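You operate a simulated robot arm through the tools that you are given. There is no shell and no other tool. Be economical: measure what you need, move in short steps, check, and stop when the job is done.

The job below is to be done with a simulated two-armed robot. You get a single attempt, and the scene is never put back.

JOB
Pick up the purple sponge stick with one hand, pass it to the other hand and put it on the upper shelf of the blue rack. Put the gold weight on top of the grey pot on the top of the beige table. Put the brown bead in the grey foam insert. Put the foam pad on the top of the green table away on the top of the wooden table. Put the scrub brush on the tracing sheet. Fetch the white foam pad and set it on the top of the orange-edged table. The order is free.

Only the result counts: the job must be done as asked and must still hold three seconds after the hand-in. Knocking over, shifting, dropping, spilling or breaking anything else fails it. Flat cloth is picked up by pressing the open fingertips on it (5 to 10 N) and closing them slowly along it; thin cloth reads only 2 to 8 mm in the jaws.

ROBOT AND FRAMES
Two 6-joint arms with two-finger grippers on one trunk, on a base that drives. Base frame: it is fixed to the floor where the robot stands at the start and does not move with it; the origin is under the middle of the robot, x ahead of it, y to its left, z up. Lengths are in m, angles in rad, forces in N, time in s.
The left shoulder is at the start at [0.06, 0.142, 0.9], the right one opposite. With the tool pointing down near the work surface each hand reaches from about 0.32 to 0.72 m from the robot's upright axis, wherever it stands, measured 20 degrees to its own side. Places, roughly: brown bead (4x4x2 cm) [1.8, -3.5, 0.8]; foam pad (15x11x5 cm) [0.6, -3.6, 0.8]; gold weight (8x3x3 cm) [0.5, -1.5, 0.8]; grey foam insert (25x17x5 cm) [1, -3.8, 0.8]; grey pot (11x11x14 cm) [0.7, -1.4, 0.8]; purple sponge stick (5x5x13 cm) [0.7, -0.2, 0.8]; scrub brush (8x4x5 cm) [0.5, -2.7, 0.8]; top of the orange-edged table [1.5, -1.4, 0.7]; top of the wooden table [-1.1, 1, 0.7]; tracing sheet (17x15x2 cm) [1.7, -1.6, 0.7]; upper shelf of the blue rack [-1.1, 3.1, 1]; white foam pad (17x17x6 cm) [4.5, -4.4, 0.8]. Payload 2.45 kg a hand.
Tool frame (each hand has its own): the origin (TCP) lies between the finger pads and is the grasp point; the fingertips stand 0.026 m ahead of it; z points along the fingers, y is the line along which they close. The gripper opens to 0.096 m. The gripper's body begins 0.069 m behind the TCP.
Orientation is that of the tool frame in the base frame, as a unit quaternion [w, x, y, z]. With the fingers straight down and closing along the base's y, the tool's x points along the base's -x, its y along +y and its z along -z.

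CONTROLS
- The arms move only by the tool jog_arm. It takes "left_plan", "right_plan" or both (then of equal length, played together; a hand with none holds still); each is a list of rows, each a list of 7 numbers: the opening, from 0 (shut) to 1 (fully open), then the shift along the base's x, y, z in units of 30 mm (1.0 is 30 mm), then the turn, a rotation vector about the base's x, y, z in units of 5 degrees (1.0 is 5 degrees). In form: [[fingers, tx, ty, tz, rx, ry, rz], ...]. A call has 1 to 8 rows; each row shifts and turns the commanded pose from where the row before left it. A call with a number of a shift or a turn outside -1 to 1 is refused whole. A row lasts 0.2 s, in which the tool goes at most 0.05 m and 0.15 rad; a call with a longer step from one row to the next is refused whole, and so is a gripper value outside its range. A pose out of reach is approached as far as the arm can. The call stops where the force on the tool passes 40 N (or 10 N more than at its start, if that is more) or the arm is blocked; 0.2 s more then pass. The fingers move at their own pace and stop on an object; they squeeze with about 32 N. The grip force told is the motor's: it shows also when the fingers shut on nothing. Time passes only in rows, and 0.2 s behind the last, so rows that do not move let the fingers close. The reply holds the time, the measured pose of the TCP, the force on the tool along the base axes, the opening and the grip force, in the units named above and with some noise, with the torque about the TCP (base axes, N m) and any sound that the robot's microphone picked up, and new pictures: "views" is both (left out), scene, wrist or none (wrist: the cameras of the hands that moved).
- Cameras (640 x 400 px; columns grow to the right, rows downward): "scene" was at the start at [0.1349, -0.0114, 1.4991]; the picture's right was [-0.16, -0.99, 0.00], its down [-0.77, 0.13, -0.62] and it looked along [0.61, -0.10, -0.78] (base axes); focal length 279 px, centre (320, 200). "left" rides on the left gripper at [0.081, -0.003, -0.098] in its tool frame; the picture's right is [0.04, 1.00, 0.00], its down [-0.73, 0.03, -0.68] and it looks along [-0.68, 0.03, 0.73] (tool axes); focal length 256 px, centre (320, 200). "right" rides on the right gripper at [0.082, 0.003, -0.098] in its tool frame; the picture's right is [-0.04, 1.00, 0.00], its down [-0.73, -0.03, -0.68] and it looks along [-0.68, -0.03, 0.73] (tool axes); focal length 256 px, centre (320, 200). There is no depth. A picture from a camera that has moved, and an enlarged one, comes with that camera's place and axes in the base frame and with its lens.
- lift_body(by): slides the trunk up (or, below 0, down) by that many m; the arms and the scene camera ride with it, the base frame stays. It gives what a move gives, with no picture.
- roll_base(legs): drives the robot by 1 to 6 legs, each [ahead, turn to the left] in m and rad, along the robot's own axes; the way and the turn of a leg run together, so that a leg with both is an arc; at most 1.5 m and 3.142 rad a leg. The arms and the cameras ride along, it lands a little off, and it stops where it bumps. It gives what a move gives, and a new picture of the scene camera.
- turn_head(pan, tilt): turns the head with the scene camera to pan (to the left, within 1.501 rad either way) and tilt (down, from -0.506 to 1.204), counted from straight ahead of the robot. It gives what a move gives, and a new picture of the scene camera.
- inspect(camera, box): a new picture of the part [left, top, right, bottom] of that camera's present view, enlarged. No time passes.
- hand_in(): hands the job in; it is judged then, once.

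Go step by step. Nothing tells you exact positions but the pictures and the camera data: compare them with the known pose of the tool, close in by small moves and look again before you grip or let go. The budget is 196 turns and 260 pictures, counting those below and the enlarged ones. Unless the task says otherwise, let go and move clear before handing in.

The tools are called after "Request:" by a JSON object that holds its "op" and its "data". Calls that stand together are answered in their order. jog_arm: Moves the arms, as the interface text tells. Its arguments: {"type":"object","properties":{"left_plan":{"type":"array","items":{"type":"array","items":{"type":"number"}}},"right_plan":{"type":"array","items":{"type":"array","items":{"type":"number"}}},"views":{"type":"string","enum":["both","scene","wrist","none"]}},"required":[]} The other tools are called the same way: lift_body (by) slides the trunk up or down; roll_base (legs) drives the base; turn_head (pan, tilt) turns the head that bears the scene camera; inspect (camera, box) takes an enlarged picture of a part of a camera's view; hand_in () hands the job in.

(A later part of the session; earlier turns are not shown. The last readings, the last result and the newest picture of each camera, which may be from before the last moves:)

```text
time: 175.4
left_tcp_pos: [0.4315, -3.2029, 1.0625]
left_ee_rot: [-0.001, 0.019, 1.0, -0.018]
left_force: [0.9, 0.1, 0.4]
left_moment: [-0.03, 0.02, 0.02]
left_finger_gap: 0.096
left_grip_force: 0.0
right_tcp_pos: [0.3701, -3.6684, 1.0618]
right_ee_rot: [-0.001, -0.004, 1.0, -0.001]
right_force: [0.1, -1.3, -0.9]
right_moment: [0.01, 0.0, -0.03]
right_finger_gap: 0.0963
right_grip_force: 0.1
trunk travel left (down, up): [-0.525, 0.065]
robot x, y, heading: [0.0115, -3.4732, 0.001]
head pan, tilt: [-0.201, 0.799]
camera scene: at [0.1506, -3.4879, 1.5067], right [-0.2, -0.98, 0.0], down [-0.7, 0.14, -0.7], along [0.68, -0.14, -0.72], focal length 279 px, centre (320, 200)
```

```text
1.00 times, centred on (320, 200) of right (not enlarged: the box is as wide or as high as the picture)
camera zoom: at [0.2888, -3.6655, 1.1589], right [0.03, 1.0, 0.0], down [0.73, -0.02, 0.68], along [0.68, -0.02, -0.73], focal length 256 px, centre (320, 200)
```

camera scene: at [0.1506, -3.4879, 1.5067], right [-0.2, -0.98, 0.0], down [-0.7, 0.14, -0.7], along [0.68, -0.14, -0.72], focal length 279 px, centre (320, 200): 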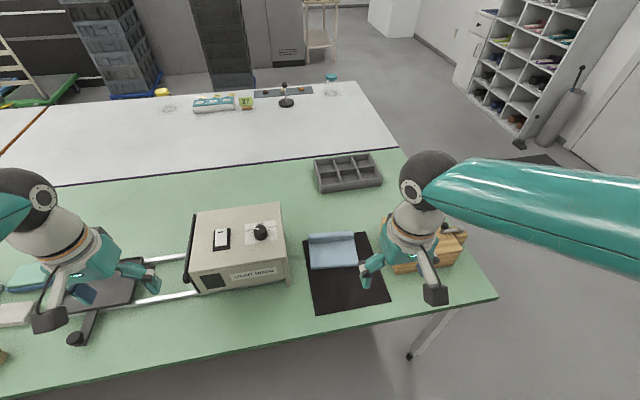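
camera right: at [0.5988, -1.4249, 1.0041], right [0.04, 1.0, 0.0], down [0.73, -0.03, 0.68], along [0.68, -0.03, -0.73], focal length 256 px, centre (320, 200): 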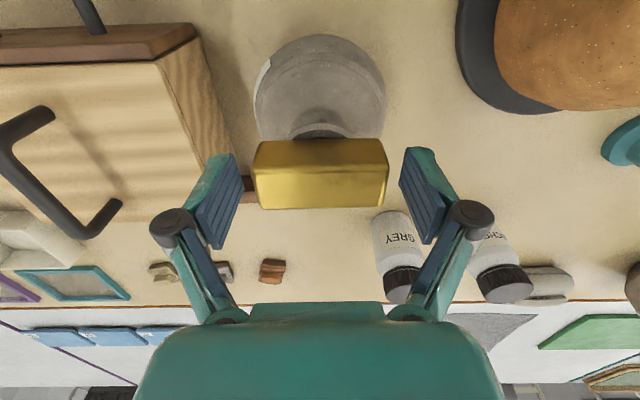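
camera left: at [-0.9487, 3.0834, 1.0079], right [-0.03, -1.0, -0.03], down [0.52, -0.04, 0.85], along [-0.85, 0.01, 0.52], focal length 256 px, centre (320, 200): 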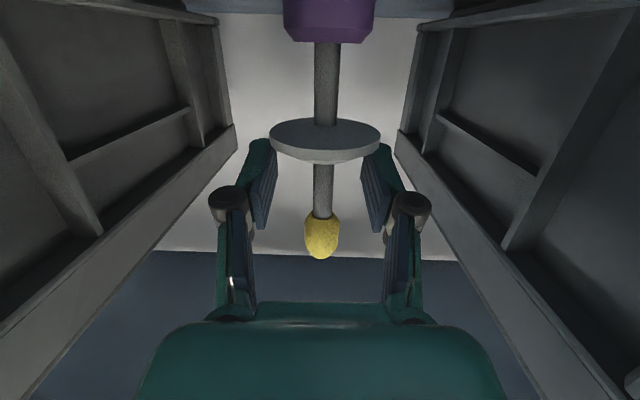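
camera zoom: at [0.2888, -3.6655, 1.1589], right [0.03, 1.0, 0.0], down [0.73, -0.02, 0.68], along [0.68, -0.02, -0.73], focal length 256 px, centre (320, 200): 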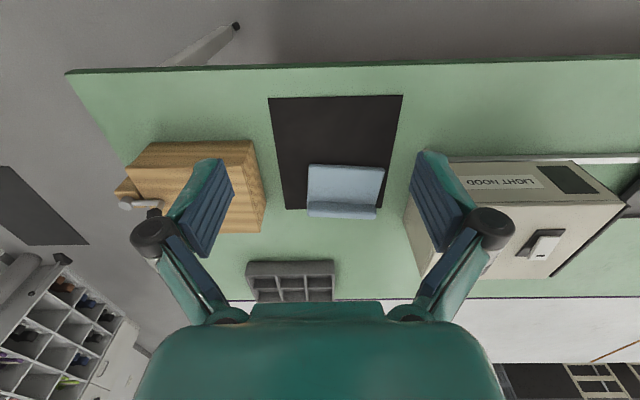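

The pad is a slab with a raised ridge along its far edge (x about 0.67). I'll grip the ridge from above with the fingers closing along x, so I'm yawing the right hand 90° as it goes over.

Request:
{"op": "jog_arm", "data": {"right_plan": [[1, 0.5, 0, 0, 0, 0, 1], [1, 0.5, 0, 0, 0, 0, 1], [1, 0.5, 0, 0, 0, 0, 1], [1, 0.5, 0, 0, 0, 0, 1], [1, 0.5, 0, 0, 0, 0, 1], [1, 0.5, 0, 0, 0, 0, 1], [1, 0.5, 0, 0, 0, 0, 1], [1, 0.5, 0, 0, 0, 0, 1]], "views": "none"}}

Request:
{"op": "jog_arm", "data": {"right_plan": [[1, 0.5, 0.15, 0, 0, 0, 1], [1, 0.5, 0.15, 0, 0, 0, 1], [1, 0.5, 0.15, 0, 0, 0, 1], [1, 0.5, 0.15, -0.3, 0, 0, 1], [1, 0.5, 0.15, -0.4, 0, 0, 1], [1, 0.5, 0.15, -0.4, 0, 0, 1], [1, 0.5, 0.15, -0.4, 0, 0, 1], [1, 0.5, 0.15, -0.4, 0, 0, 1]], "views": "none"}}

Request:
{"op": "jog_arm", "data": {"right_plan": [[1, 0.5, 0, -0.8, 0, 0, 1], [1, 0.5, 0, -0.8, 0, 0, 1], [1, 0.5, 0, -0.5, 0, 0, 0], [1, 0.2, 0, -0.5, 0, 0, 0]], "views": "both"}}

```text
time: 177.2
left_tcp_pos: [0.4305, -3.2028, 1.0632]
left_ee_rot: [-0.001, 0.019, 1.0, -0.019]
left_force: [0.7, -0.3, 0.8]
left_moment: [0.02, -0.03, 0.01]
left_finger_gap: 0.0962
left_grip_force: 0.1
right_tcp_pos: [0.4916, -3.6687, 1.0625]
right_ee_rot: [0.0, -0.347, 0.938, 0.0]
right_force: [-0.5, 0.2, -0.5]
right_moment: [0.03, 0.0, 0.01]
right_finger_gap: 0.0961
right_grip_force: 0.1
trunk travel left (down, up): [-0.525, 0.065]
robot x, y, heading: [0.0095, -3.4753, 0.002]
head pan, tilt: [-0.201, 0.799]
```

```text
time: 179.0
left_tcp_pos: [0.4301, -3.205, 1.0619]
left_ee_rot: [-0.001, 0.019, 1.0, -0.018]
left_force: [-0.1, -0.2, -0.2]
left_moment: [-0.03, -0.01, -0.04]
left_finger_gap: 0.0963
left_grip_force: 0.1
right_tcp_pos: [0.6101, -3.6314, 1.0044]
right_ee_rot: [0.0, -0.647, 0.763, 0.0]
right_force: [0.9, 0.6, 0.2]
right_moment: [0.01, 0.03, -0.01]
right_finger_gap: 0.0962
right_grip_force: 0.1
trunk travel left (down, up): [-0.525, 0.065]
robot x, y, heading: [0.0096, -3.4755, 0.006]
head pan, tilt: [-0.201, 0.799]
```

```text
time: 180.0
left_tcp_pos: [0.4299, -3.2032, 1.0631]
left_ee_rot: [0.0, 0.02, 1.0, -0.019]
left_force: [-0.1, 0.4, 0.4]
left_moment: [0.01, 0.0, 0.02]
left_finger_gap: 0.096
left_grip_force: 0.1
right_tcp_pos: [0.6613, -3.6325, 0.9268]
right_ee_rot: [0.0, 0.711, -0.704, 0.0]
right_force: [0.1, 0.5, -0.3]
right_moment: [-0.02, 0.01, 0.01]
right_finger_gap: 0.096
right_grip_force: 0.0
trunk travel left (down, up): [-0.525, 0.065]
robot x, y, heading: [0.0098, -3.4755, 0.004]
head pan, tilt: [-0.201, 0.799]
camera scene: at [0.1493, -3.4878, 1.5069], right [-0.2, -0.98, 0.0], down [-0.7, 0.14, -0.7], along [0.68, -0.14, -0.72], focal length 279 px, centre (320, 200)
camera right: at [0.6582, -3.7144, 1.024], right [-1.0, 0.03, 0.0], down [0.02, 0.73, 0.68], along [0.02, 0.68, -0.73], focal length 256 px, centre (320, 200)
```

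scene: 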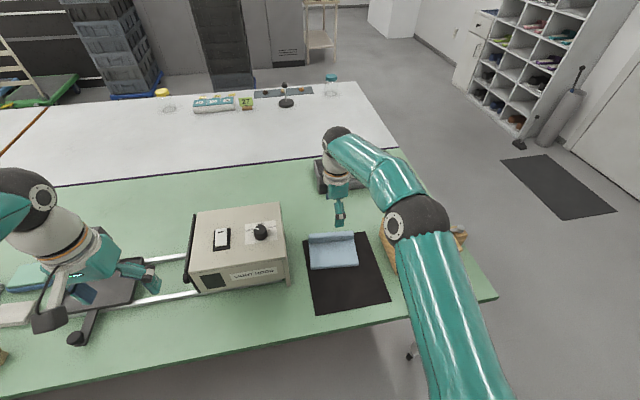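
right: 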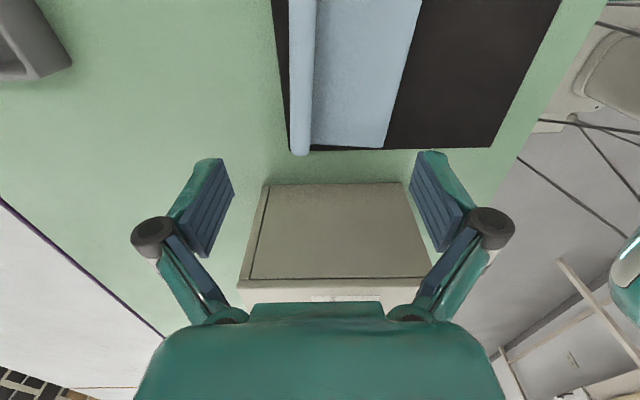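

The ridge axis is at x about 0.677 (24 mm wide). I'll shift over it, half-close the fingers, and descend.

Request:
{"op": "jog_arm", "data": {"right_plan": [[0.65, 0.5, 0, -0.3, 0, 0, 0], [0.65, 0, 0, -0.9, 0, 0, 0], [0.65, 0, 0, -0.9, 0, 0, 0], [0.65, 0, 0, -0.9, 0, 0, 0], [0.65, 0, 0, 0, 0, 0, 0]], "views": "both"}}

Request:
{"op": "inspect", "data": {"camera": "scene", "box": [280, 180, 400, 280]}}

```text
time: 181.2
left_tcp_pos: [0.431, -3.2034, 1.0632]
left_ee_rot: [0.0, 0.019, 1.0, -0.018]
left_force: [-0.2, -0.4, -0.5]
left_moment: [0.04, -0.04, 0.02]
left_finger_gap: 0.0961
left_grip_force: 0.1
right_tcp_pos: [0.6766, -3.6326, 0.8382]
right_ee_rot: [0.0, 0.71, -0.704, 0.001]
right_force: [-0.3, 0.6, 0.4]
right_moment: [-0.02, 0.0, -0.03]
right_finger_gap: 0.0625
right_grip_force: 0.0
trunk travel left (down, up): [-0.525, 0.065]
robot x, y, heading: [0.0082, -3.4748, 0.002]
head pan, tilt: [-0.201, 0.799]
camera scene: at [0.1491, -3.4878, 1.5069], right [-0.2, -0.98, 0.0], down [-0.7, 0.14, -0.7], along [0.68, -0.14, -0.72], focal length 279 px, centre (320, 200)
camera right: at [0.6722, -3.715, 0.9353], right [-1.0, 0.03, 0.0], down [0.02, 0.73, 0.68], along [0.02, 0.68, -0.73], focal length 256 px, centre (320, 200)
```

scene: 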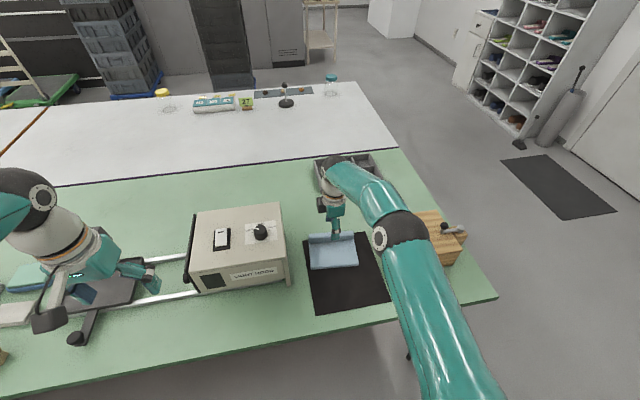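
right: 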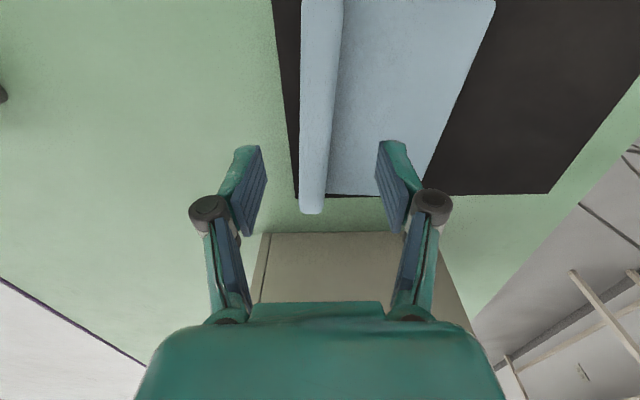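

```text
4.00 times, centred on (340, 230) of scene
camera zoom: at [0.1491, -3.4878, 1.5069], right [-0.2, -0.98, 0.0], down [-0.7, 0.14, -0.7], along [0.68, -0.14, -0.72], focal length 1117 px, centre (240, 80)
```

zoom: 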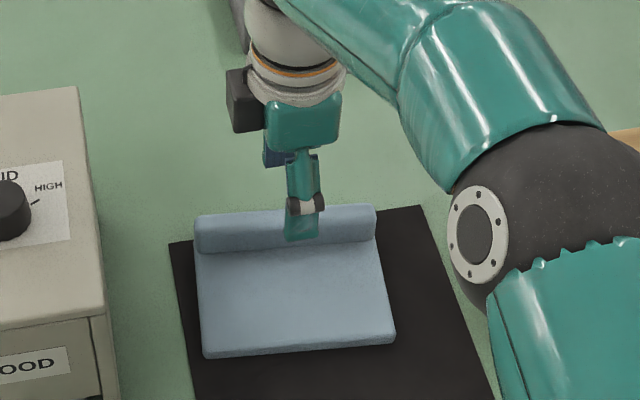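

Ridge centred between the fingers. Down and grip.

Request:
{"op": "jog_arm", "data": {"right_plan": [[0.65, 0, 0, -0.7, 0, 0, 0], [0.65, 0, 0, -0.7, 0, 0, 0], [0.65, 0, 0, 0, 0, 0, 0], [0.2, 0, 0, 0, 0, 0, 0], [0.0, 0, 0, 0, 0, 0, 0], [0, 0, 0, 0, 0, 0, 0]], "views": "wrist"}}

```text
time: 182.6
left_tcp_pos: [0.4304, -3.2037, 1.0626]
left_ee_rot: [0.0, 0.019, 1.0, -0.017]
left_force: [0.6, 0.0, -0.1]
left_moment: [0.0, -0.01, -0.02]
left_finger_gap: 0.0958
left_grip_force: 0.1
right_tcp_pos: [0.6763, -3.6326, 0.7957]
right_ee_rot: [0.001, 0.71, -0.704, 0.0]
right_force: [0.0, 0.6, -0.9]
right_moment: [-0.01, -0.04, -0.01]
right_finger_gap: 0.0199
right_grip_force: 31.5
trunk travel left (down, up): [-0.525, 0.065]
robot x, y, heading: [0.0097, -3.4722, 0.007]
head pan, tilt: [-0.201, 0.799]
camera right: at [0.6722, -3.7146, 0.8935], right [-1.0, 0.03, 0.0], down [0.02, 0.73, 0.68], along [0.02, 0.68, -0.73], focal length 256 px, centre (320, 200)
```

right: 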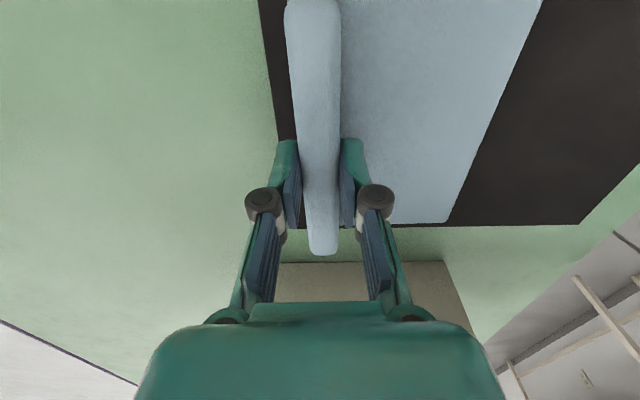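

Gripped. I'll lift and draw it back.

Request:
{"op": "jog_arm", "data": {"right_plan": [[0, 0, 0, 0.5, 0, 0, 0], [0, 0, 0, 0.8, 0, 0, 0], [0, -0.2, 0, 1, 0, 0, 0], [0, -0.4, 0, 1, 0, 0, 0], [0, -0.6, 0, 1, 0, 0, 0], [0, -0.8, 0, 1, 0, 0, 0], [0, -1, 0, 0.9, 0, 0, 0], [0, -1, 0, 0.5, 0, 0, 0]], "views": "scene"}}

```text
time: 184.4
left_tcp_pos: [0.4278, -3.2046, 1.0636]
left_ee_rot: [0.0, 0.019, 1.0, -0.019]
left_force: [-0.2, -0.1, 0.9]
left_moment: [0.0, 0.02, 0.02]
left_finger_gap: 0.096
left_grip_force: 0.0
right_tcp_pos: [0.5552, -3.6294, 0.997]
right_ee_rot: [0.0, 0.71, -0.704, 0.0]
right_force: [-0.9, -0.3, 0.3]
right_moment: [-0.01, -0.04, 0.0]
right_finger_gap: 0.0201
right_grip_force: 32.3
trunk travel left (down, up): [-0.525, 0.065]
robot x, y, heading: [0.0092, -3.4729, 0.007]
head pan, tilt: [-0.201, 0.799]
camera scene: at [0.1478, -3.488, 1.507], right [-0.2, -0.98, 0.0], down [-0.7, 0.14, -0.7], along [0.68, -0.14, -0.72], focal length 279 px, centre (320, 200)
```

scene: 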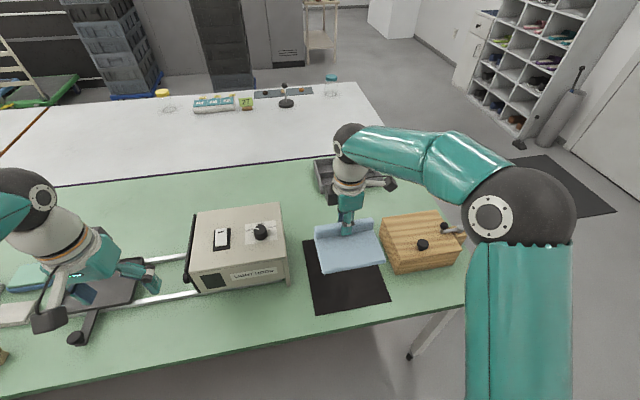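

The pad is up. While here, I'll zoom in on the far table to find the bead, and on the insert's compartments.

Request:
{"op": "inspect", "data": {"camera": "scene", "box": [150, 65, 350, 125]}}

Request:
{"op": "jog_arm", "data": {"right_plan": [[0, -0.8, 0, 0.3, 0, 0, 0], [0, -0.8, 0, 0.3, 0, 0, 0], [0, -0.8, 0, 0, 0, 0, 0], [0, -0.8, 0, 0, 0, 0, 0], [0, -0.8, 0, 0, 0, 0, 0]], "views": "scene"}}

```text
3.20 times, centred on (250, 95) of scene
camera zoom: at [0.1478, -3.488, 1.507], right [-0.2, -0.98, 0.0], down [-0.7, 0.14, -0.7], along [0.68, -0.14, -0.72], focal length 894 px, centre (544, 536)
```

zoom: 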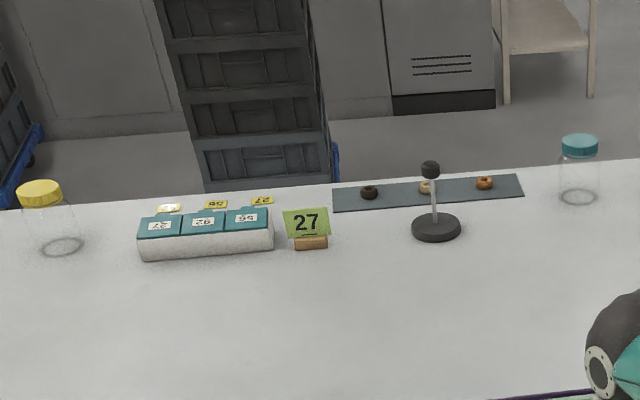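

```text
time: 185.6
left_tcp_pos: [0.4291, -3.2029, 1.0629]
left_ee_rot: [0.001, 0.019, 1.0, -0.018]
left_force: [-0.1, -0.5, -1.1]
left_moment: [0.03, 0.01, 0.01]
left_finger_gap: 0.0961
left_grip_force: 0.1
right_tcp_pos: [0.4368, -3.631, 1.0153]
right_ee_rot: [-0.002, 0.711, -0.704, 0.0]
right_force: [-1.0, 0.7, -0.5]
right_moment: [-0.02, -0.01, -0.01]
right_finger_gap: 0.02
right_grip_force: 32.6
trunk travel left (down, up): [-0.525, 0.065]
robot x, y, heading: [0.0083, -3.4731, 0.008]
head pan, tilt: [-0.201, 0.799]
camera scene: at [0.1479, -3.4881, 1.5071], right [-0.2, -0.98, 0.0], down [-0.7, 0.14, -0.7], along [0.68, -0.14, -0.72], focal length 279 px, centre (320, 200)
```

scene: 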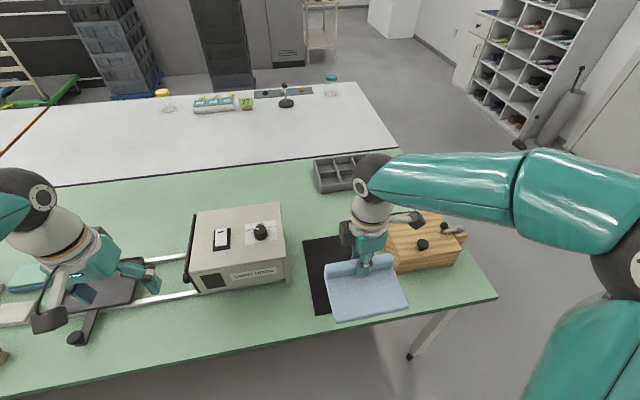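

Three beads lie on a dark strip; the dark brown one at about [1.80, -3.49] matches the listed place. Now I'll take the foam pad back along the aisle to the wooden table.

Request:
{"op": "roll_base", "data": {"legs": [[-0.2, 0], [0, 0.6], [0, 0.6]]}}

Request:
{"op": "turn_head", "data": {"pan": 0.1, "tilt": 0.5}}

Request:
{"op": "roll_base", "data": {"legs": [[0, 0.36], [1.5, 0]]}}

```text
time: 190.8
left_tcp_pos: [-0.2858, -2.9812, 1.0627]
left_ee_rot: [0.01, -0.549, 0.835, -0.016]
left_force: [0.7, -0.6, 0.0]
left_moment: [0.0, -0.01, -0.02]
left_finger_gap: 0.096
left_grip_force: 0.1
right_tcp_pos: [0.1158, -3.1277, 1.0154]
right_ee_rot: [0.0, 0.984, -0.18, 0.0]
right_force: [0.9, 0.9, -0.5]
right_moment: [0.0, -0.01, 0.02]
right_finger_gap: 0.0197
right_grip_force: 32.5
trunk travel left (down, up): [-0.525, 0.065]
robot x, y, heading: [-0.1416, -3.487, 1.205]
head pan, tilt: [-0.201, 0.799]
camera scene: at [-0.0783, -3.3604, 1.5069], right [0.84, -0.54, 0.0], down [-0.39, -0.6, -0.7], along [0.37, 0.59, -0.72], focal length 279 px, centre (320, 200)
```

scene: 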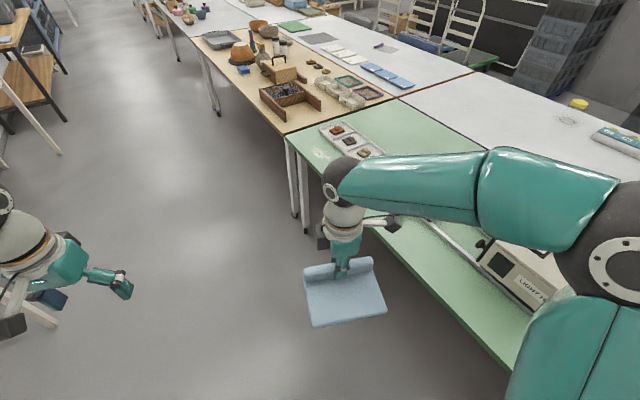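

```text
time: 191.6
left_tcp_pos: [-0.2828, -2.9829, 1.0643]
left_ee_rot: [0.01, -0.55, 0.835, -0.015]
left_force: [-0.1, -0.3, -0.5]
left_moment: [0.02, 0.01, -0.03]
left_finger_gap: 0.0961
left_grip_force: 0.0
right_tcp_pos: [0.1181, -3.1293, 1.0147]
right_ee_rot: [0.0, 0.984, -0.181, -0.001]
right_force: [0.7, -0.1, -0.1]
right_moment: [0.0, 0.04, -0.03]
right_finger_gap: 0.0197
right_grip_force: 32.3
trunk travel left (down, up): [-0.525, 0.065]
robot x, y, heading: [-0.1432, -3.4864, 1.203]
head pan, tilt: [0.099, 0.499]
camera scene: at [-0.0957, -3.3423, 1.5329], right [0.96, -0.27, 0.0], down [-0.13, -0.46, -0.88], along [0.23, 0.85, -0.48], focal length 279 px, centre (320, 200)
```

scene: 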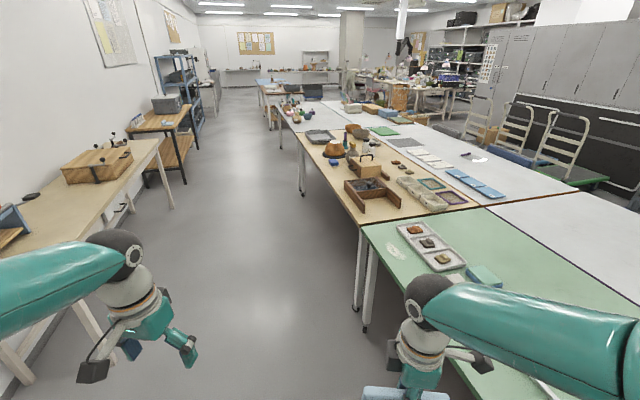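

```text
time: 200.2
left_tcp_pos: [-0.4334, -1.5978, 1.0638]
left_ee_rot: [0.012, -0.687, 0.727, -0.013]
left_force: [-0.4, -0.3, 0.4]
left_moment: [-0.03, -0.03, -0.04]
left_finger_gap: 0.096
left_grip_force: 0.1
right_tcp_pos: [-0.0048, -1.5991, 1.0158]
right_ee_rot: [0.0, 1.0, -0.004, 0.0]
right_force: [0.1, -0.1, -0.6]
right_moment: [-0.01, 0.01, -0.01]
right_finger_gap: 0.0198
right_grip_force: 32.3
trunk travel left (down, up): [-0.525, 0.065]
robot x, y, heading: [-0.1284, -2.0246, 1.554]
head pan, tilt: [0.099, 0.499]
camera scene: at [-0.133, -1.8715, 1.5329], right [1.0, 0.08, 0.0], down [0.04, -0.48, -0.88], along [-0.07, 0.87, -0.48], focal length 279 px, centre (320, 200)
```

scene: 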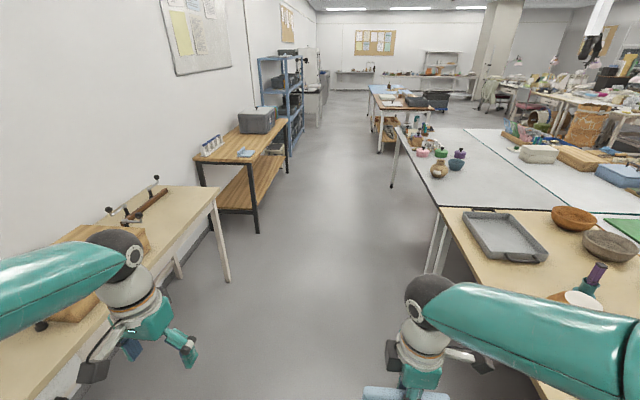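

The wooden table is ahead on the left: bottles at the back, a small blue item, and the grey box. I'll drive nearer and look again.

Request:
{"op": "roll_base", "data": {"legs": [[1.0, 0.05], [1.2, 0]]}}

Request:
{"op": "turn_head", "data": {"pan": 1.0, "tilt": 0.6}}

```text
time: 211.3
left_tcp_pos: [-0.4983, 0.5975, 1.0636]
left_ee_rot: [0.012, -0.701, 0.713, -0.014]
left_force: [0.6, 0.1, 0.3]
left_moment: [0.02, 0.0, 0.0]
left_finger_gap: 0.0959
left_grip_force: 0.0
right_tcp_pos: [-0.0697, 0.6125, 1.0154]
right_ee_rot: [0.0, 1.0, 0.013, -0.001]
right_force: [-1.0, -0.6, -0.2]
right_moment: [-0.03, 0.01, 0.02]
right_finger_gap: 0.0197
right_grip_force: 32.7
trunk travel left (down, up): [-0.525, 0.065]
robot x, y, heading: [-0.1757, 0.1854, 1.59]
head pan, tilt: [0.099, 0.499]
camera scene: at [-0.1877, 0.3367, 1.5328], right [0.99, 0.12, 0.0], down [0.06, -0.48, -0.88], along [-0.11, 0.87, -0.48], focal length 279 px, centre (320, 200)
```

scene: 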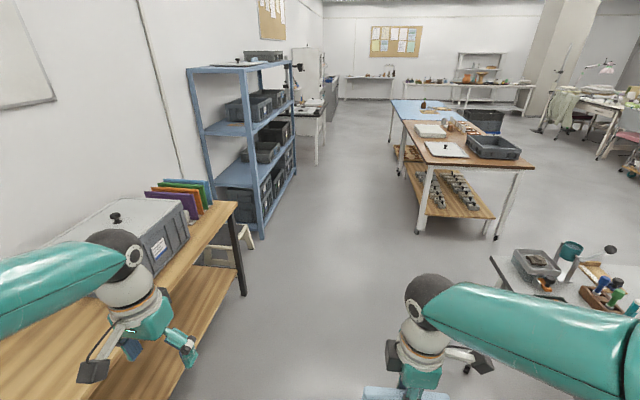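

```text
time: 212.5
left_tcp_pos: [-0.4965, 0.5973, 1.0646]
left_ee_rot: [0.013, -0.7, 0.714, -0.013]
left_force: [0.8, -0.5, 0.0]
left_moment: [-0.03, -0.02, -0.03]
left_finger_gap: 0.0958
left_grip_force: 0.0
right_tcp_pos: [-0.0703, 0.6125, 1.0159]
right_ee_rot: [0.0, 1.0, 0.013, 0.001]
right_force: [-0.2, -0.3, -0.1]
right_moment: [0.01, -0.03, 0.0]
right_finger_gap: 0.0199
right_grip_force: 31.7
trunk travel left (down, up): [-0.525, 0.065]
robot x, y, heading: [-0.1751, 0.1847, 1.593]
head pan, tilt: [1.0, 0.6]
camera scene: at [-0.2521, 0.2921, 1.5238], right [0.52, 0.85, 0.0], down [0.48, -0.3, -0.82], along [-0.7, 0.43, -0.57], focal length 279 px, centre (320, 200)
```

scene: 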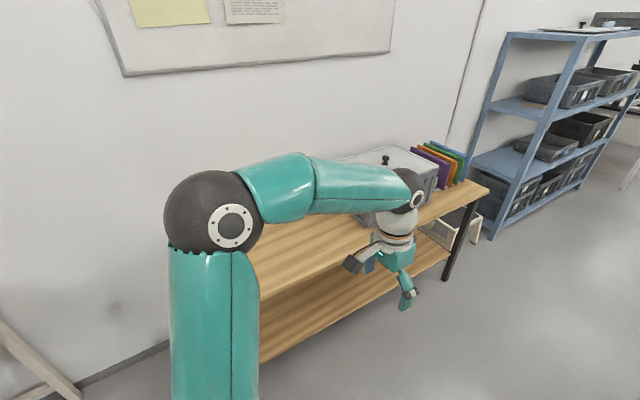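

Request:
{"op": "roll_base", "data": {"legs": [[0.35, 0], [0, 0.6], [0, 0.6]]}}

Request:
{"op": "roll_base", "data": {"legs": [[0, 0.35]]}}

Request:
{"op": "turn_head", "data": {"pan": 0.0, "tilt": 0.75}}

```text
time: 218.8
left_tcp_pos: [-0.6922, 0.385, 1.0646]
left_ee_rot: [-0.019, 0.981, -0.195, 0.005]
left_force: [-0.1, -0.7, 0.3]
left_moment: [0.03, -0.04, 0.01]
left_finger_gap: 0.0962
left_grip_force: 0.0
right_tcp_pos: [-0.5499, 0.7896, 1.0174]
right_ee_rot: [0.0, 0.819, 0.574, 0.0]
right_force: [0.2, 0.8, -0.8]
right_moment: [0.05, -0.01, -0.01]
right_finger_gap: 0.0197
right_grip_force: 31.5
trunk travel left (down, up): [-0.525, 0.065]
robot x, y, heading: [-0.1709, 0.5834, 2.796]
head pan, tilt: [1.0, 0.6]
stopped in leg 3: the robot was blocked; the commanded pose is now the measured one
camera scene: at [-0.3006, 0.5462, 1.5235], right [-0.61, 0.8, 0.0], down [0.45, 0.34, -0.82], along [-0.66, -0.5, -0.57], focal length 279 px, centre (320, 200)
```

scene: 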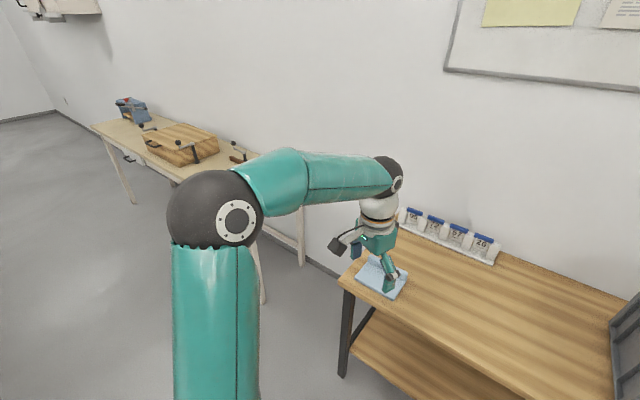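

```text
time: 220.4
left_tcp_pos: [-0.5907, 0.2202, 1.065]
left_ee_rot: [-0.02, 1.0, -0.019, -0.001]
left_force: [-0.2, 0.2, -0.6]
left_moment: [-0.03, -0.01, -0.03]
left_finger_gap: 0.096
left_grip_force: 0.0
right_tcp_pos: [-0.5978, 0.6477, 1.0179]
right_ee_rot: [0.0, 0.705, 0.709, -0.001]
right_force: [-1.0, -0.2, -0.3]
right_moment: [0.02, 0.01, -0.01]
right_finger_gap: 0.0197
right_grip_force: 31.9
trunk travel left (down, up): [-0.525, 0.065]
robot x, y, heading: [-0.1713, 0.5971, -3.141]
head pan, tilt: [1.0, 0.6]
camera scene: at [-0.28, 0.5219, 1.5238], right [-0.84, 0.54, 0.0], down [0.3, 0.48, -0.82], along [-0.44, -0.7, -0.57], focal length 279 px, centre (320, 200)
```

scene: 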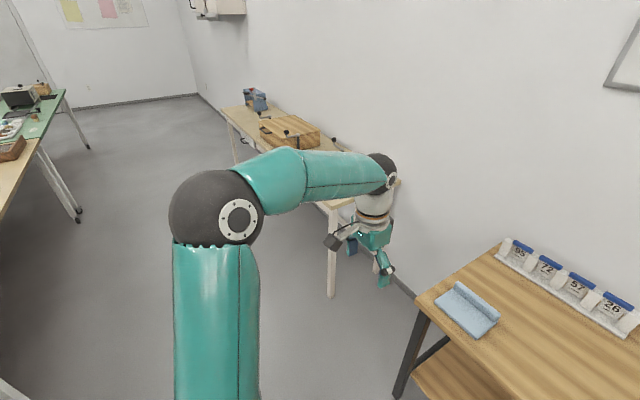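

```text
time: 221.7
left_tcp_pos: [-0.5902, 0.221, 1.0675]
left_ee_rot: [-0.019, 1.0, -0.019, 0.0]
left_force: [-0.8, 0.1, 0.2]
left_moment: [-0.01, 0.01, -0.01]
left_finger_gap: 0.096
left_grip_force: 0.1
right_tcp_pos: [-0.5984, 0.6476, 1.0192]
right_ee_rot: [0.0, 0.705, 0.709, -0.001]
right_force: [-0.1, 0.0, -0.7]
right_moment: [-0.05, 0.01, 0.01]
right_finger_gap: 0.0198
right_grip_force: 31.3
trunk travel left (down, up): [-0.525, 0.065]
robot x, y, heading: [-0.1718, 0.596, -3.14]
head pan, tilt: [0.0, 0.75]
camera scene: at [-0.3151, 0.5963, 1.5109], right [0.0, 1.0, 0.0], down [0.68, 0.0, -0.73], along [-0.73, 0.0, -0.68], focal length 279 px, centre (320, 200)
```

scene: 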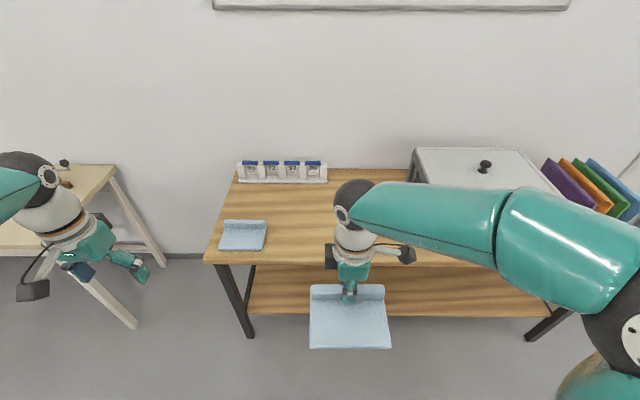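

An identical-looking small pad already sits at the table's left end; the middle is free. I'll move up and place the pad at about [-1.03, 0.70].

Request:
{"op": "roll_base", "data": {"legs": [[0.2, 0]]}}

Request:
{"op": "jog_arm", "data": {"right_plan": [[0, -0.9, 0.2, 0, 0, 0, 0], [0, -0.9, 0.2, 0, 0, 0, 0], [0, -0.9, 0.2, 0, 0, 0, 0], [0, -0.9, 0.2, -0.3, 0, 0, 0], [0, -0.9, 0.2, -0.6, 0, 0, 0], [0, -0.9, 0.2, -0.8, 0, 0, 0], [0, -0.9, 0.2, -0.8, 0, 0, 0], [0, -0.3, 0, -0.8, 0, 0, 0]], "views": "both"}}

```text
time: 223.3
left_tcp_pos: [-0.7935, 0.2205, 1.0654]
left_ee_rot: [-0.019, 1.0, -0.021, 0.001]
left_force: [0.9, 0.6, -0.6]
left_moment: [0.01, -0.05, -0.01]
left_finger_gap: 0.0961
left_grip_force: 0.1
right_tcp_pos: [-0.8001, 0.6484, 1.0178]
right_ee_rot: [0.001, 0.706, 0.709, 0.0]
right_force: [-0.4, -1.0, -1.3]
right_moment: [0.01, -0.04, 0.01]
right_finger_gap: 0.0198
right_grip_force: 32.0
trunk travel left (down, up): [-0.525, 0.065]
robot x, y, heading: [-0.3721, 0.592, -3.138]
head pan, tilt: [0.0, 0.75]
camera scene: at [-0.5175, 0.5961, 1.5107], right [0.0, 1.0, 0.0], down [0.68, 0.0, -0.73], along [-0.73, 0.0, -0.68], focal length 279 px, centre (320, 200)
```

scene: 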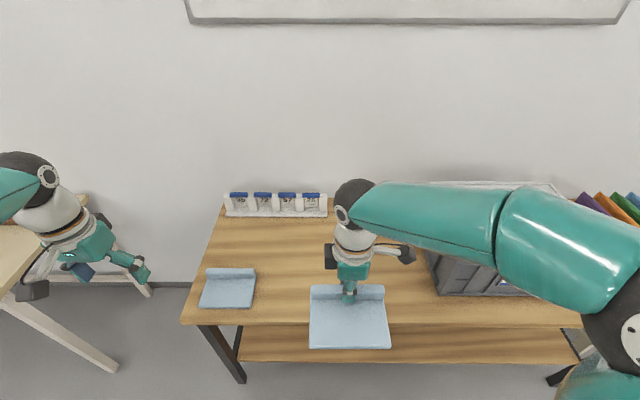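

```text
time: 225.1
left_tcp_pos: [-0.7919, 0.2214, 1.0662]
left_ee_rot: [-0.019, 1.0, -0.021, 0.0]
left_force: [0.6, 0.4, -0.4]
left_moment: [0.01, 0.01, -0.03]
left_finger_gap: 0.0962
left_grip_force: 0.0
right_tcp_pos: [-0.9989, 0.6921, 0.9192]
right_ee_rot: [0.0, 0.706, 0.708, -0.001]
right_force: [-0.5, 0.0, -0.4]
right_moment: [0.02, 0.01, -0.03]
right_finger_gap: 0.0203
right_grip_force: 32.2
trunk travel left (down, up): [-0.525, 0.065]
robot x, y, heading: [-0.3707, 0.5962, -3.141]
head pan, tilt: [0.0, 0.75]
camera scene: at [-0.5161, 0.5961, 1.5109], right [0.0, 1.0, 0.0], down [0.68, 0.0, -0.73], along [-0.73, 0.0, -0.68], focal length 279 px, centre (320, 200)
camera right: at [-0.9955, 0.7731, 1.0155], right [1.0, -0.04, 0.0], down [-0.03, -0.73, 0.68], along [-0.03, -0.68, -0.73], focal length 256 px, centre (320, 200)
```

scene: 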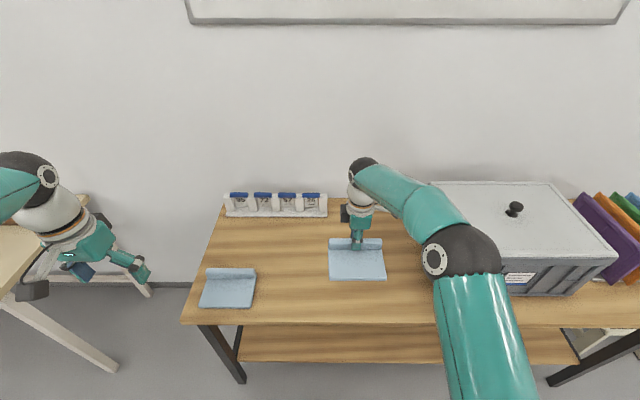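
right: 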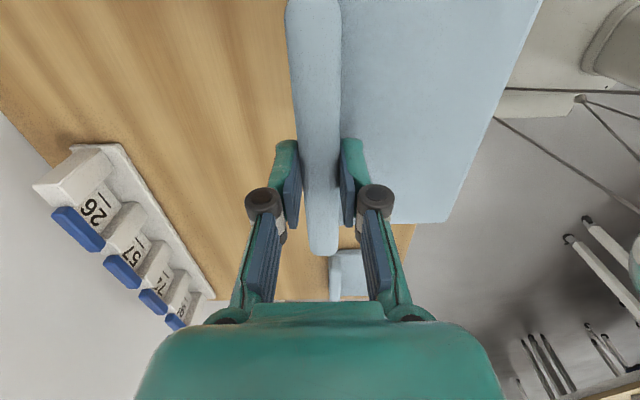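

The elbow comes near the grey box, so I'll shift the placement left to y about 0.63 before lowering.

Request:
{"op": "jog_arm", "data": {"right_plan": [[0, -0.3, -0.7, 0, 0, 0, 0], [0, -0.3, -0.7, 0, 0, 0, 0], [0, 0, -0.7, -0.2, 0, 0, 0], [0, 0, 0, -0.9, 0, 0, 0], [0, 0, 0, -0.9, 0, 0, 0], [0, 0, 0, -0.8, 0, 0, 0], [0, 0, 0, 0, 0, 0, 0]], "views": "both"}}

```text
time: 226.7
left_tcp_pos: [-0.7934, 0.2211, 1.0665]
left_ee_rot: [-0.02, 1.0, -0.021, 0.0]
left_force: [0.0, 0.3, 0.6]
left_moment: [0.0, 0.0, -0.01]
left_finger_gap: 0.0961
left_grip_force: 0.1
right_tcp_pos: [-1.0166, 0.6261, 0.8365]
right_ee_rot: [-0.001, 0.705, 0.709, -0.001]
right_force: [-0.4, 0.0, -0.1]
right_moment: [0.0, 0.03, 0.0]
right_finger_gap: 0.02
right_grip_force: 32.1
trunk travel left (down, up): [-0.525, 0.065]
robot x, y, heading: [-0.3726, 0.5938, -3.141]
head pan, tilt: [0.0, 0.75]
camera scene: at [-0.5154, 0.596, 1.511], right [0.0, 1.0, 0.0], down [0.68, 0.0, -0.73], along [-0.73, 0.0, -0.68], focal length 279 px, centre (320, 200)
camera right: at [-1.013, 0.7087, 0.9327], right [1.0, -0.04, 0.0], down [-0.03, -0.73, 0.68], along [-0.03, -0.68, -0.73], focal length 256 px, centre (320, 200)
```

scene: 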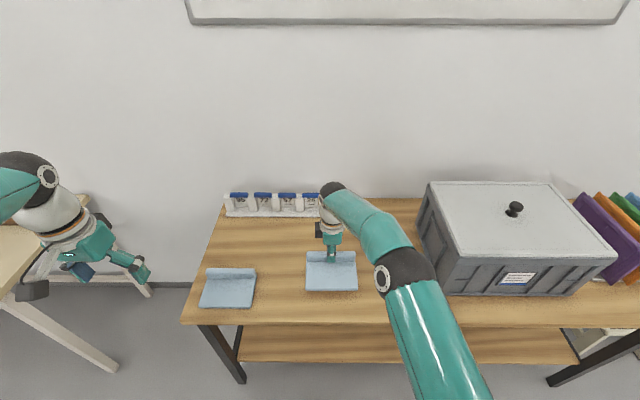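
right: 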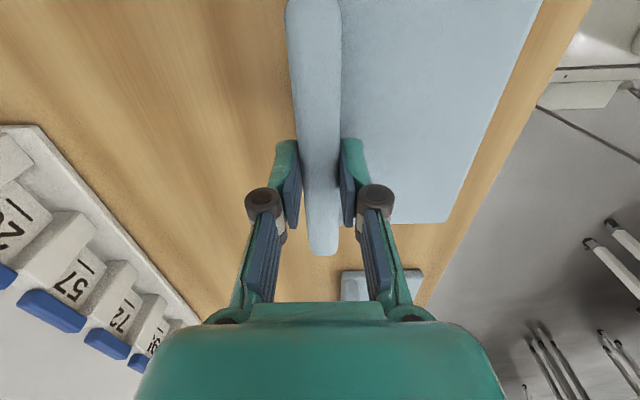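

Good clearance everywhere. I'll lower gently to contact.

Request:
{"op": "jog_arm", "data": {"right_plan": [[0, 0, 0, -0.35, 0, 0, 0], [0, 0, 0, -0.35, 0, 0, 0], [0, 0, 0, -0.3, 0, 0, 0], [0, 0, 0, 0, 0, 0, 0]], "views": "none"}}

Request:
{"op": "jog_arm", "data": {"right_plan": [[0, 0, 0, -0.15, 0, 0, 0], [0, 0, 0, -0.1, 0, 0, 0], [0, 0, 0, 0, 0, 0, 0]], "views": "none"}}

```text
time: 227.7
left_tcp_pos: [-0.7924, 0.2211, 1.0662]
left_ee_rot: [-0.02, 1.0, -0.02, -0.001]
left_force: [0.0, 0.3, 0.0]
left_moment: [0.0, 0.01, 0.0]
left_finger_gap: 0.096
left_grip_force: 0.0
right_tcp_pos: [-1.014, 0.6275, 0.8052]
right_ee_rot: [-0.001, 0.706, 0.708, -0.002]
right_force: [-0.2, 0.0, -1.1]
right_moment: [-0.03, 0.04, 0.01]
right_finger_gap: 0.0199
right_grip_force: 31.8
trunk travel left (down, up): [-0.525, 0.065]
robot x, y, heading: [-0.3704, 0.5964, -3.14]
head pan, tilt: [0.0, 0.75]
```

```text
time: 228.5
left_tcp_pos: [-0.7933, 0.2204, 1.0661]
left_ee_rot: [-0.02, 1.0, -0.021, 0.0]
left_force: [0.3, -0.6, 0.3]
left_moment: [-0.01, -0.01, 0.01]
left_finger_gap: 0.096
left_grip_force: 0.1
right_tcp_pos: [-1.0148, 0.6276, 0.7985]
right_ee_rot: [-0.002, 0.706, 0.708, 0.0]
right_force: [0.1, 0.8, -0.4]
right_moment: [-0.02, -0.02, 0.01]
right_finger_gap: 0.0196
right_grip_force: 31.9
trunk travel left (down, up): [-0.525, 0.065]
robot x, y, heading: [-0.3708, 0.5952, -3.142]
head pan, tilt: [0.0, 0.75]
```

Request:
{"op": "jog_arm", "data": {"right_plan": [[0, 0, 0, -0.1, 0, 0, 0], [0, 0, 0, -0.1, 0, 0, 0], [0, 0, 0, 0, 0, 0, 0]], "views": "scene"}}

Request:
{"op": "inspect", "data": {"camera": "scene", "box": [270, 220, 410, 320]}}

```text
time: 229.3
left_tcp_pos: [-0.7918, 0.2209, 1.0677]
left_ee_rot: [-0.019, 1.0, -0.021, -0.001]
left_force: [-0.2, 0.3, -0.4]
left_moment: [0.0, -0.02, 0.0]
left_finger_gap: 0.096
left_grip_force: 0.1
right_tcp_pos: [-1.0144, 0.6279, 0.7938]
right_ee_rot: [-0.001, 0.706, 0.708, -0.002]
right_force: [0.9, -1.5, 7.6]
right_moment: [0.27, -0.09, -0.06]
right_finger_gap: 0.0196
right_grip_force: 32.1
trunk travel left (down, up): [-0.525, 0.065]
robot x, y, heading: [-0.3736, 0.5957, -3.14]
head pan, tilt: [0.0, 0.75]
camera scene: at [-0.5145, 0.5958, 1.5112], right [0.0, 1.0, 0.0], down [0.68, 0.0, -0.73], along [-0.73, 0.0, -0.68], focal length 279 px, centre (320, 200)
```

scene: 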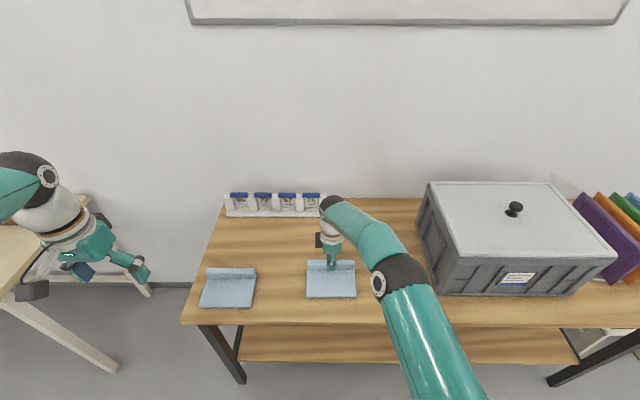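

```text
4.00 times, centred on (340, 270) of scene
camera zoom: at [-0.5145, 0.5958, 1.5112], right [0.0, 1.0, 0.0], down [0.68, 0.0, -0.73], along [-0.73, 0.0, -0.68], focal length 1117 px, centre (240, -80)
```

zoom: 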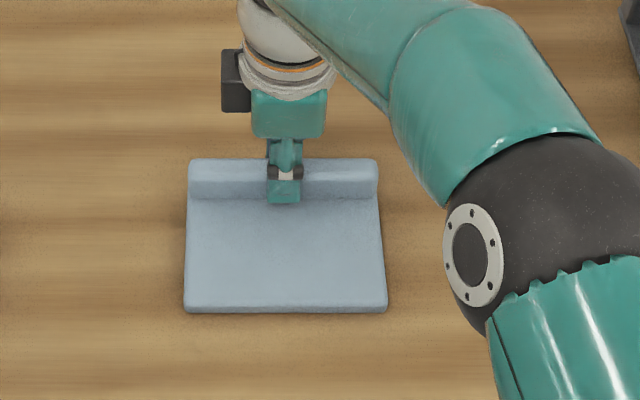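

The pad is down on the wood (7.6 N). Release, lift, and retract.

Request:
{"op": "jog_arm", "data": {"right_plan": [[0, 0, 0, 0.05, 0, 0, 0], [0.3, 0, 0, 0, 0, 0, 0], [0.5, 0, 0, 0, 0, 0, 0], [0.5, 0, 0, 0, 0, 0, 0], [0.5, 0, 0, 0.7, 0, 0, 0], [0.5, 0, 0, 1, 0, 0, 0], [0.5, 0, 0, 1, 0, 0, 0], [0.5, 0, 0, 1, 0, 0, 0]], "views": "none"}}

Request:
{"op": "jog_arm", "data": {"right_plan": [[1, 0.6, 0, 0.8, 0, 0, -1], [1, 0.8, 0, 0.8, 0, 0, -1], [1, 0.8, 0, 0.8, 0, 0, -1], [1, 0.8, 0, 0.6, 0, 0, -1], [1, 0.8, 0, 0.3, 0, 0, -1], [1, 0.8, 0, 0, 0, 0, -1], [1, 0.8, 0.3, 0, 0, 0, -1], [1, 0.8, 0.3, 0, 0, 0, -1]], "views": "scene"}}

Request:
{"op": "jog_arm", "data": {"right_plan": [[1, 0, 0.5, 0, 0, 0, -1], [1, 0, 0.5, 0, 0, 0, -1], [1, 0, 0.5, 0, 0, 0, -1], [1, 0, 0.5, 0, 0, 0, -1], [1, 0, 0.5, 0, 0, 0, -1], [1, 0, 0.5, 0, 0, 0, -1], [1, 0, 0.5, 0, 0, 0, -1], [1, 0, 0.5, 0, 0, 0, -1]], "views": "none"}}

```text
time: 231.1
left_tcp_pos: [-0.7929, 0.2205, 1.0661]
left_ee_rot: [-0.019, 1.0, -0.021, 0.0]
left_force: [-0.6, 0.4, 0.2]
left_moment: [0.01, -0.01, -0.03]
left_finger_gap: 0.0962
left_grip_force: 0.1
right_tcp_pos: [-1.0158, 0.6289, 0.9036]
right_ee_rot: [-0.001, 0.705, 0.709, 0.0]
right_force: [0.6, 0.3, 0.2]
right_moment: [0.02, 0.01, 0.01]
right_finger_gap: 0.0478
right_grip_force: 0.1
trunk travel left (down, up): [-0.525, 0.065]
robot x, y, heading: [-0.3706, 0.5958, -3.137]
head pan, tilt: [0.0, 0.75]
```

```text
time: 232.9
left_tcp_pos: [-0.7907, 0.2215, 1.0675]
left_ee_rot: [-0.019, 1.0, -0.021, 0.0]
left_force: [0.1, -0.3, 0.5]
left_moment: [0.02, 0.01, -0.02]
left_finger_gap: 0.0961
left_grip_force: 0.1
right_tcp_pos: [-0.8276, 0.6455, 1.0044]
right_ee_rot: [0.0, 0.906, 0.424, -0.002]
right_force: [-0.6, 1.1, 0.4]
right_moment: [-0.01, -0.03, -0.02]
right_finger_gap: 0.096
right_grip_force: 0.0
trunk travel left (down, up): [-0.525, 0.065]
robot x, y, heading: [-0.3703, 0.5926, -3.14]
head pan, tilt: [0.0, 0.75]
camera scene: at [-0.5148, 0.5962, 1.511], right [0.0, 1.0, 0.0], down [0.68, 0.0, -0.73], along [-0.73, 0.0, -0.68], focal length 279 px, centre (320, 200)
```

scene: 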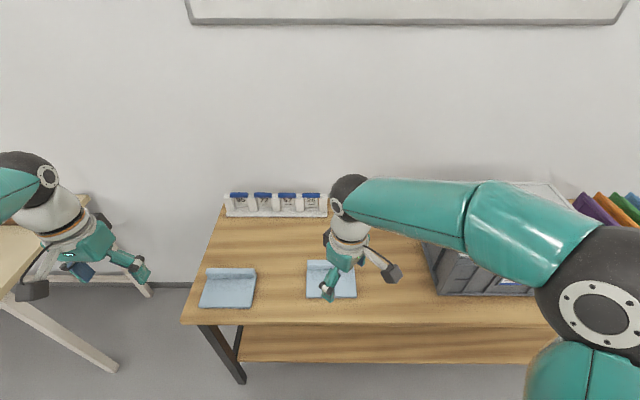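

```text
time: 234.7
left_tcp_pos: [-0.7922, 0.2214, 1.0666]
left_ee_rot: [-0.018, 1.0, -0.021, -0.001]
left_force: [0.5, -0.2, -0.3]
left_moment: [0.0, -0.03, 0.0]
left_finger_gap: 0.096
left_grip_force: 0.1
right_tcp_pos: [-0.8287, 0.7669, 1.0042]
right_ee_rot: [-0.001, 0.996, 0.089, 0.0]
right_force: [-0.4, 0.6, -0.3]
right_moment: [-0.07, -0.02, 0.02]
right_finger_gap: 0.0958
right_grip_force: 0.1
trunk travel left (down, up): [-0.525, 0.065]
robot x, y, heading: [-0.3718, 0.593, -3.142]
head pan, tilt: [0.0, 0.75]
```

The foam pad is placed. Next I'll drive back to the green table for the scrub brush.

Request:
{"op": "jog_arm", "data": {"right_plan": [[1, 0.8, 0, 0.8, 0, 0, -1], [1, 0.8, 0, 0.8, 0, 0, -1]], "views": "none"}}

Request:
{"op": "roll_base", "data": {"legs": [[-0.2, 0], [0, 0.6], [0, 0.6]]}}

Request:
{"op": "turn_head", "data": {"pan": 0.2, "tilt": 0.5}}

Request:
{"op": "roll_base", "data": {"legs": [[0, 0.2], [0, 0.17]]}}

```text
time: 235.3
left_tcp_pos: [-0.7913, 0.2213, 1.0667]
left_ee_rot: [-0.019, 1.0, -0.021, 0.0]
left_force: [-0.4, 0.1, -0.2]
left_moment: [-0.02, -0.01, 0.01]
left_finger_gap: 0.0958
left_grip_force: 0.1
right_tcp_pos: [-0.7804, 0.7663, 1.0507]
right_ee_rot: [-0.001, 1.0, 0.001, -0.001]
right_force: [-0.8, -0.1, 0.2]
right_moment: [-0.03, 0.01, 0.0]
right_finger_gap: 0.0963
right_grip_force: 0.0
trunk travel left (down, up): [-0.525, 0.065]
robot x, y, heading: [-0.3686, 0.593, -3.139]
head pan, tilt: [0.0, 0.75]
```

```text
time: 240.6
left_tcp_pos: [0.0285, 0.0642, 1.0658]
left_ee_rot: [-0.015, 0.835, 0.549, -0.012]
left_force: [-0.2, 0.0, -1.0]
left_moment: [-0.01, -0.02, 0.01]
left_finger_gap: 0.096
left_grip_force: 0.0
right_tcp_pos: [-0.4778, 0.2694, 1.0511]
right_ee_rot: [0.0, 0.823, 0.569, -0.001]
right_force: [-0.8, 0.4, -0.4]
right_moment: [0.01, 0.0, -0.01]
right_finger_gap: 0.0959
right_grip_force: 0.1
trunk travel left (down, up): [-0.525, 0.065]
robot x, y, heading: [-0.2084, 0.6064, -1.935]
head pan, tilt: [0.0, 0.75]
camera scene: at [-0.2621, 0.4739, 1.5109], right [-0.93, 0.36, 0.0], down [0.24, 0.64, -0.73], along [-0.26, -0.68, -0.68], focal length 279 px, centre (320, 200)
```

scene: 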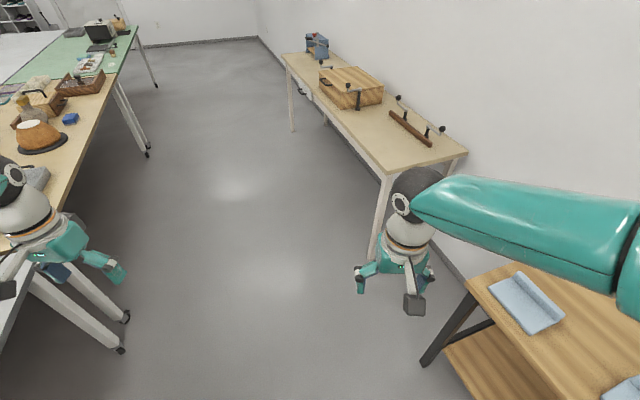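

```text
time: 241.4
left_tcp_pos: [0.0248, 0.0646, 1.0679]
left_ee_rot: [-0.015, 0.836, 0.549, -0.011]
left_force: [-0.2, 1.0, 0.4]
left_moment: [0.01, -0.09, -0.01]
left_finger_gap: 0.0959
left_grip_force: 0.0
right_tcp_pos: [-0.4787, 0.272, 1.0518]
right_ee_rot: [-0.001, 0.823, 0.568, 0.0]
right_force: [-1.2, 0.4, -0.5]
right_moment: [-0.03, -0.05, 0.05]
right_finger_gap: 0.096
right_grip_force: 0.1
trunk travel left (down, up): [-0.525, 0.065]
robot x, y, heading: [-0.2119, 0.6064, -1.937]
head pan, tilt: [0.201, 0.499]
camera scene: at [-0.2495, 0.4631, 1.5329], right [-0.99, 0.17, 0.0], down [0.08, 0.47, -0.88], along [-0.14, -0.87, -0.48], focal length 279 px, centre (320, 200)
```

scene: 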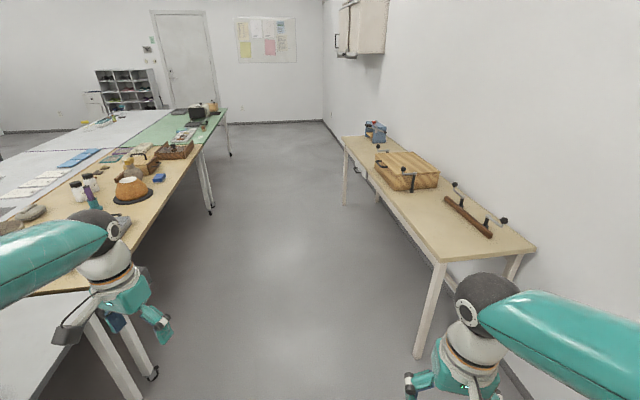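

```text
time: 243.3
left_tcp_pos: [0.2083, 0.1872, 1.0675]
left_ee_rot: [-0.013, 0.722, 0.692, -0.013]
left_force: [0.5, -0.2, -0.4]
left_moment: [-0.03, -0.01, 0.0]
left_finger_gap: 0.096
left_grip_force: 0.1
right_tcp_pos: [-0.3379, 0.1976, 1.0508]
right_ee_rot: [0.0, 0.706, 0.708, -0.002]
right_force: [-0.1, 0.7, 0.5]
right_moment: [-0.05, 0.02, -0.03]
right_finger_gap: 0.0961
right_grip_force: 0.0
trunk travel left (down, up): [-0.525, 0.065]
robot x, y, heading: [-0.2245, 0.6059, -1.572]
head pan, tilt: [0.201, 0.499]
camera scene: at [-0.2061, 0.4588, 1.533], right [-0.98, -0.2, 0.0], down [-0.1, 0.47, -0.88], along [0.18, -0.86, -0.48], focal length 279 px, centre (320, 200)
```

scene: 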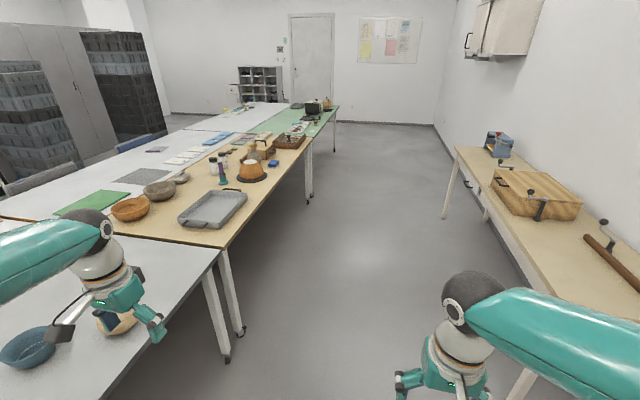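

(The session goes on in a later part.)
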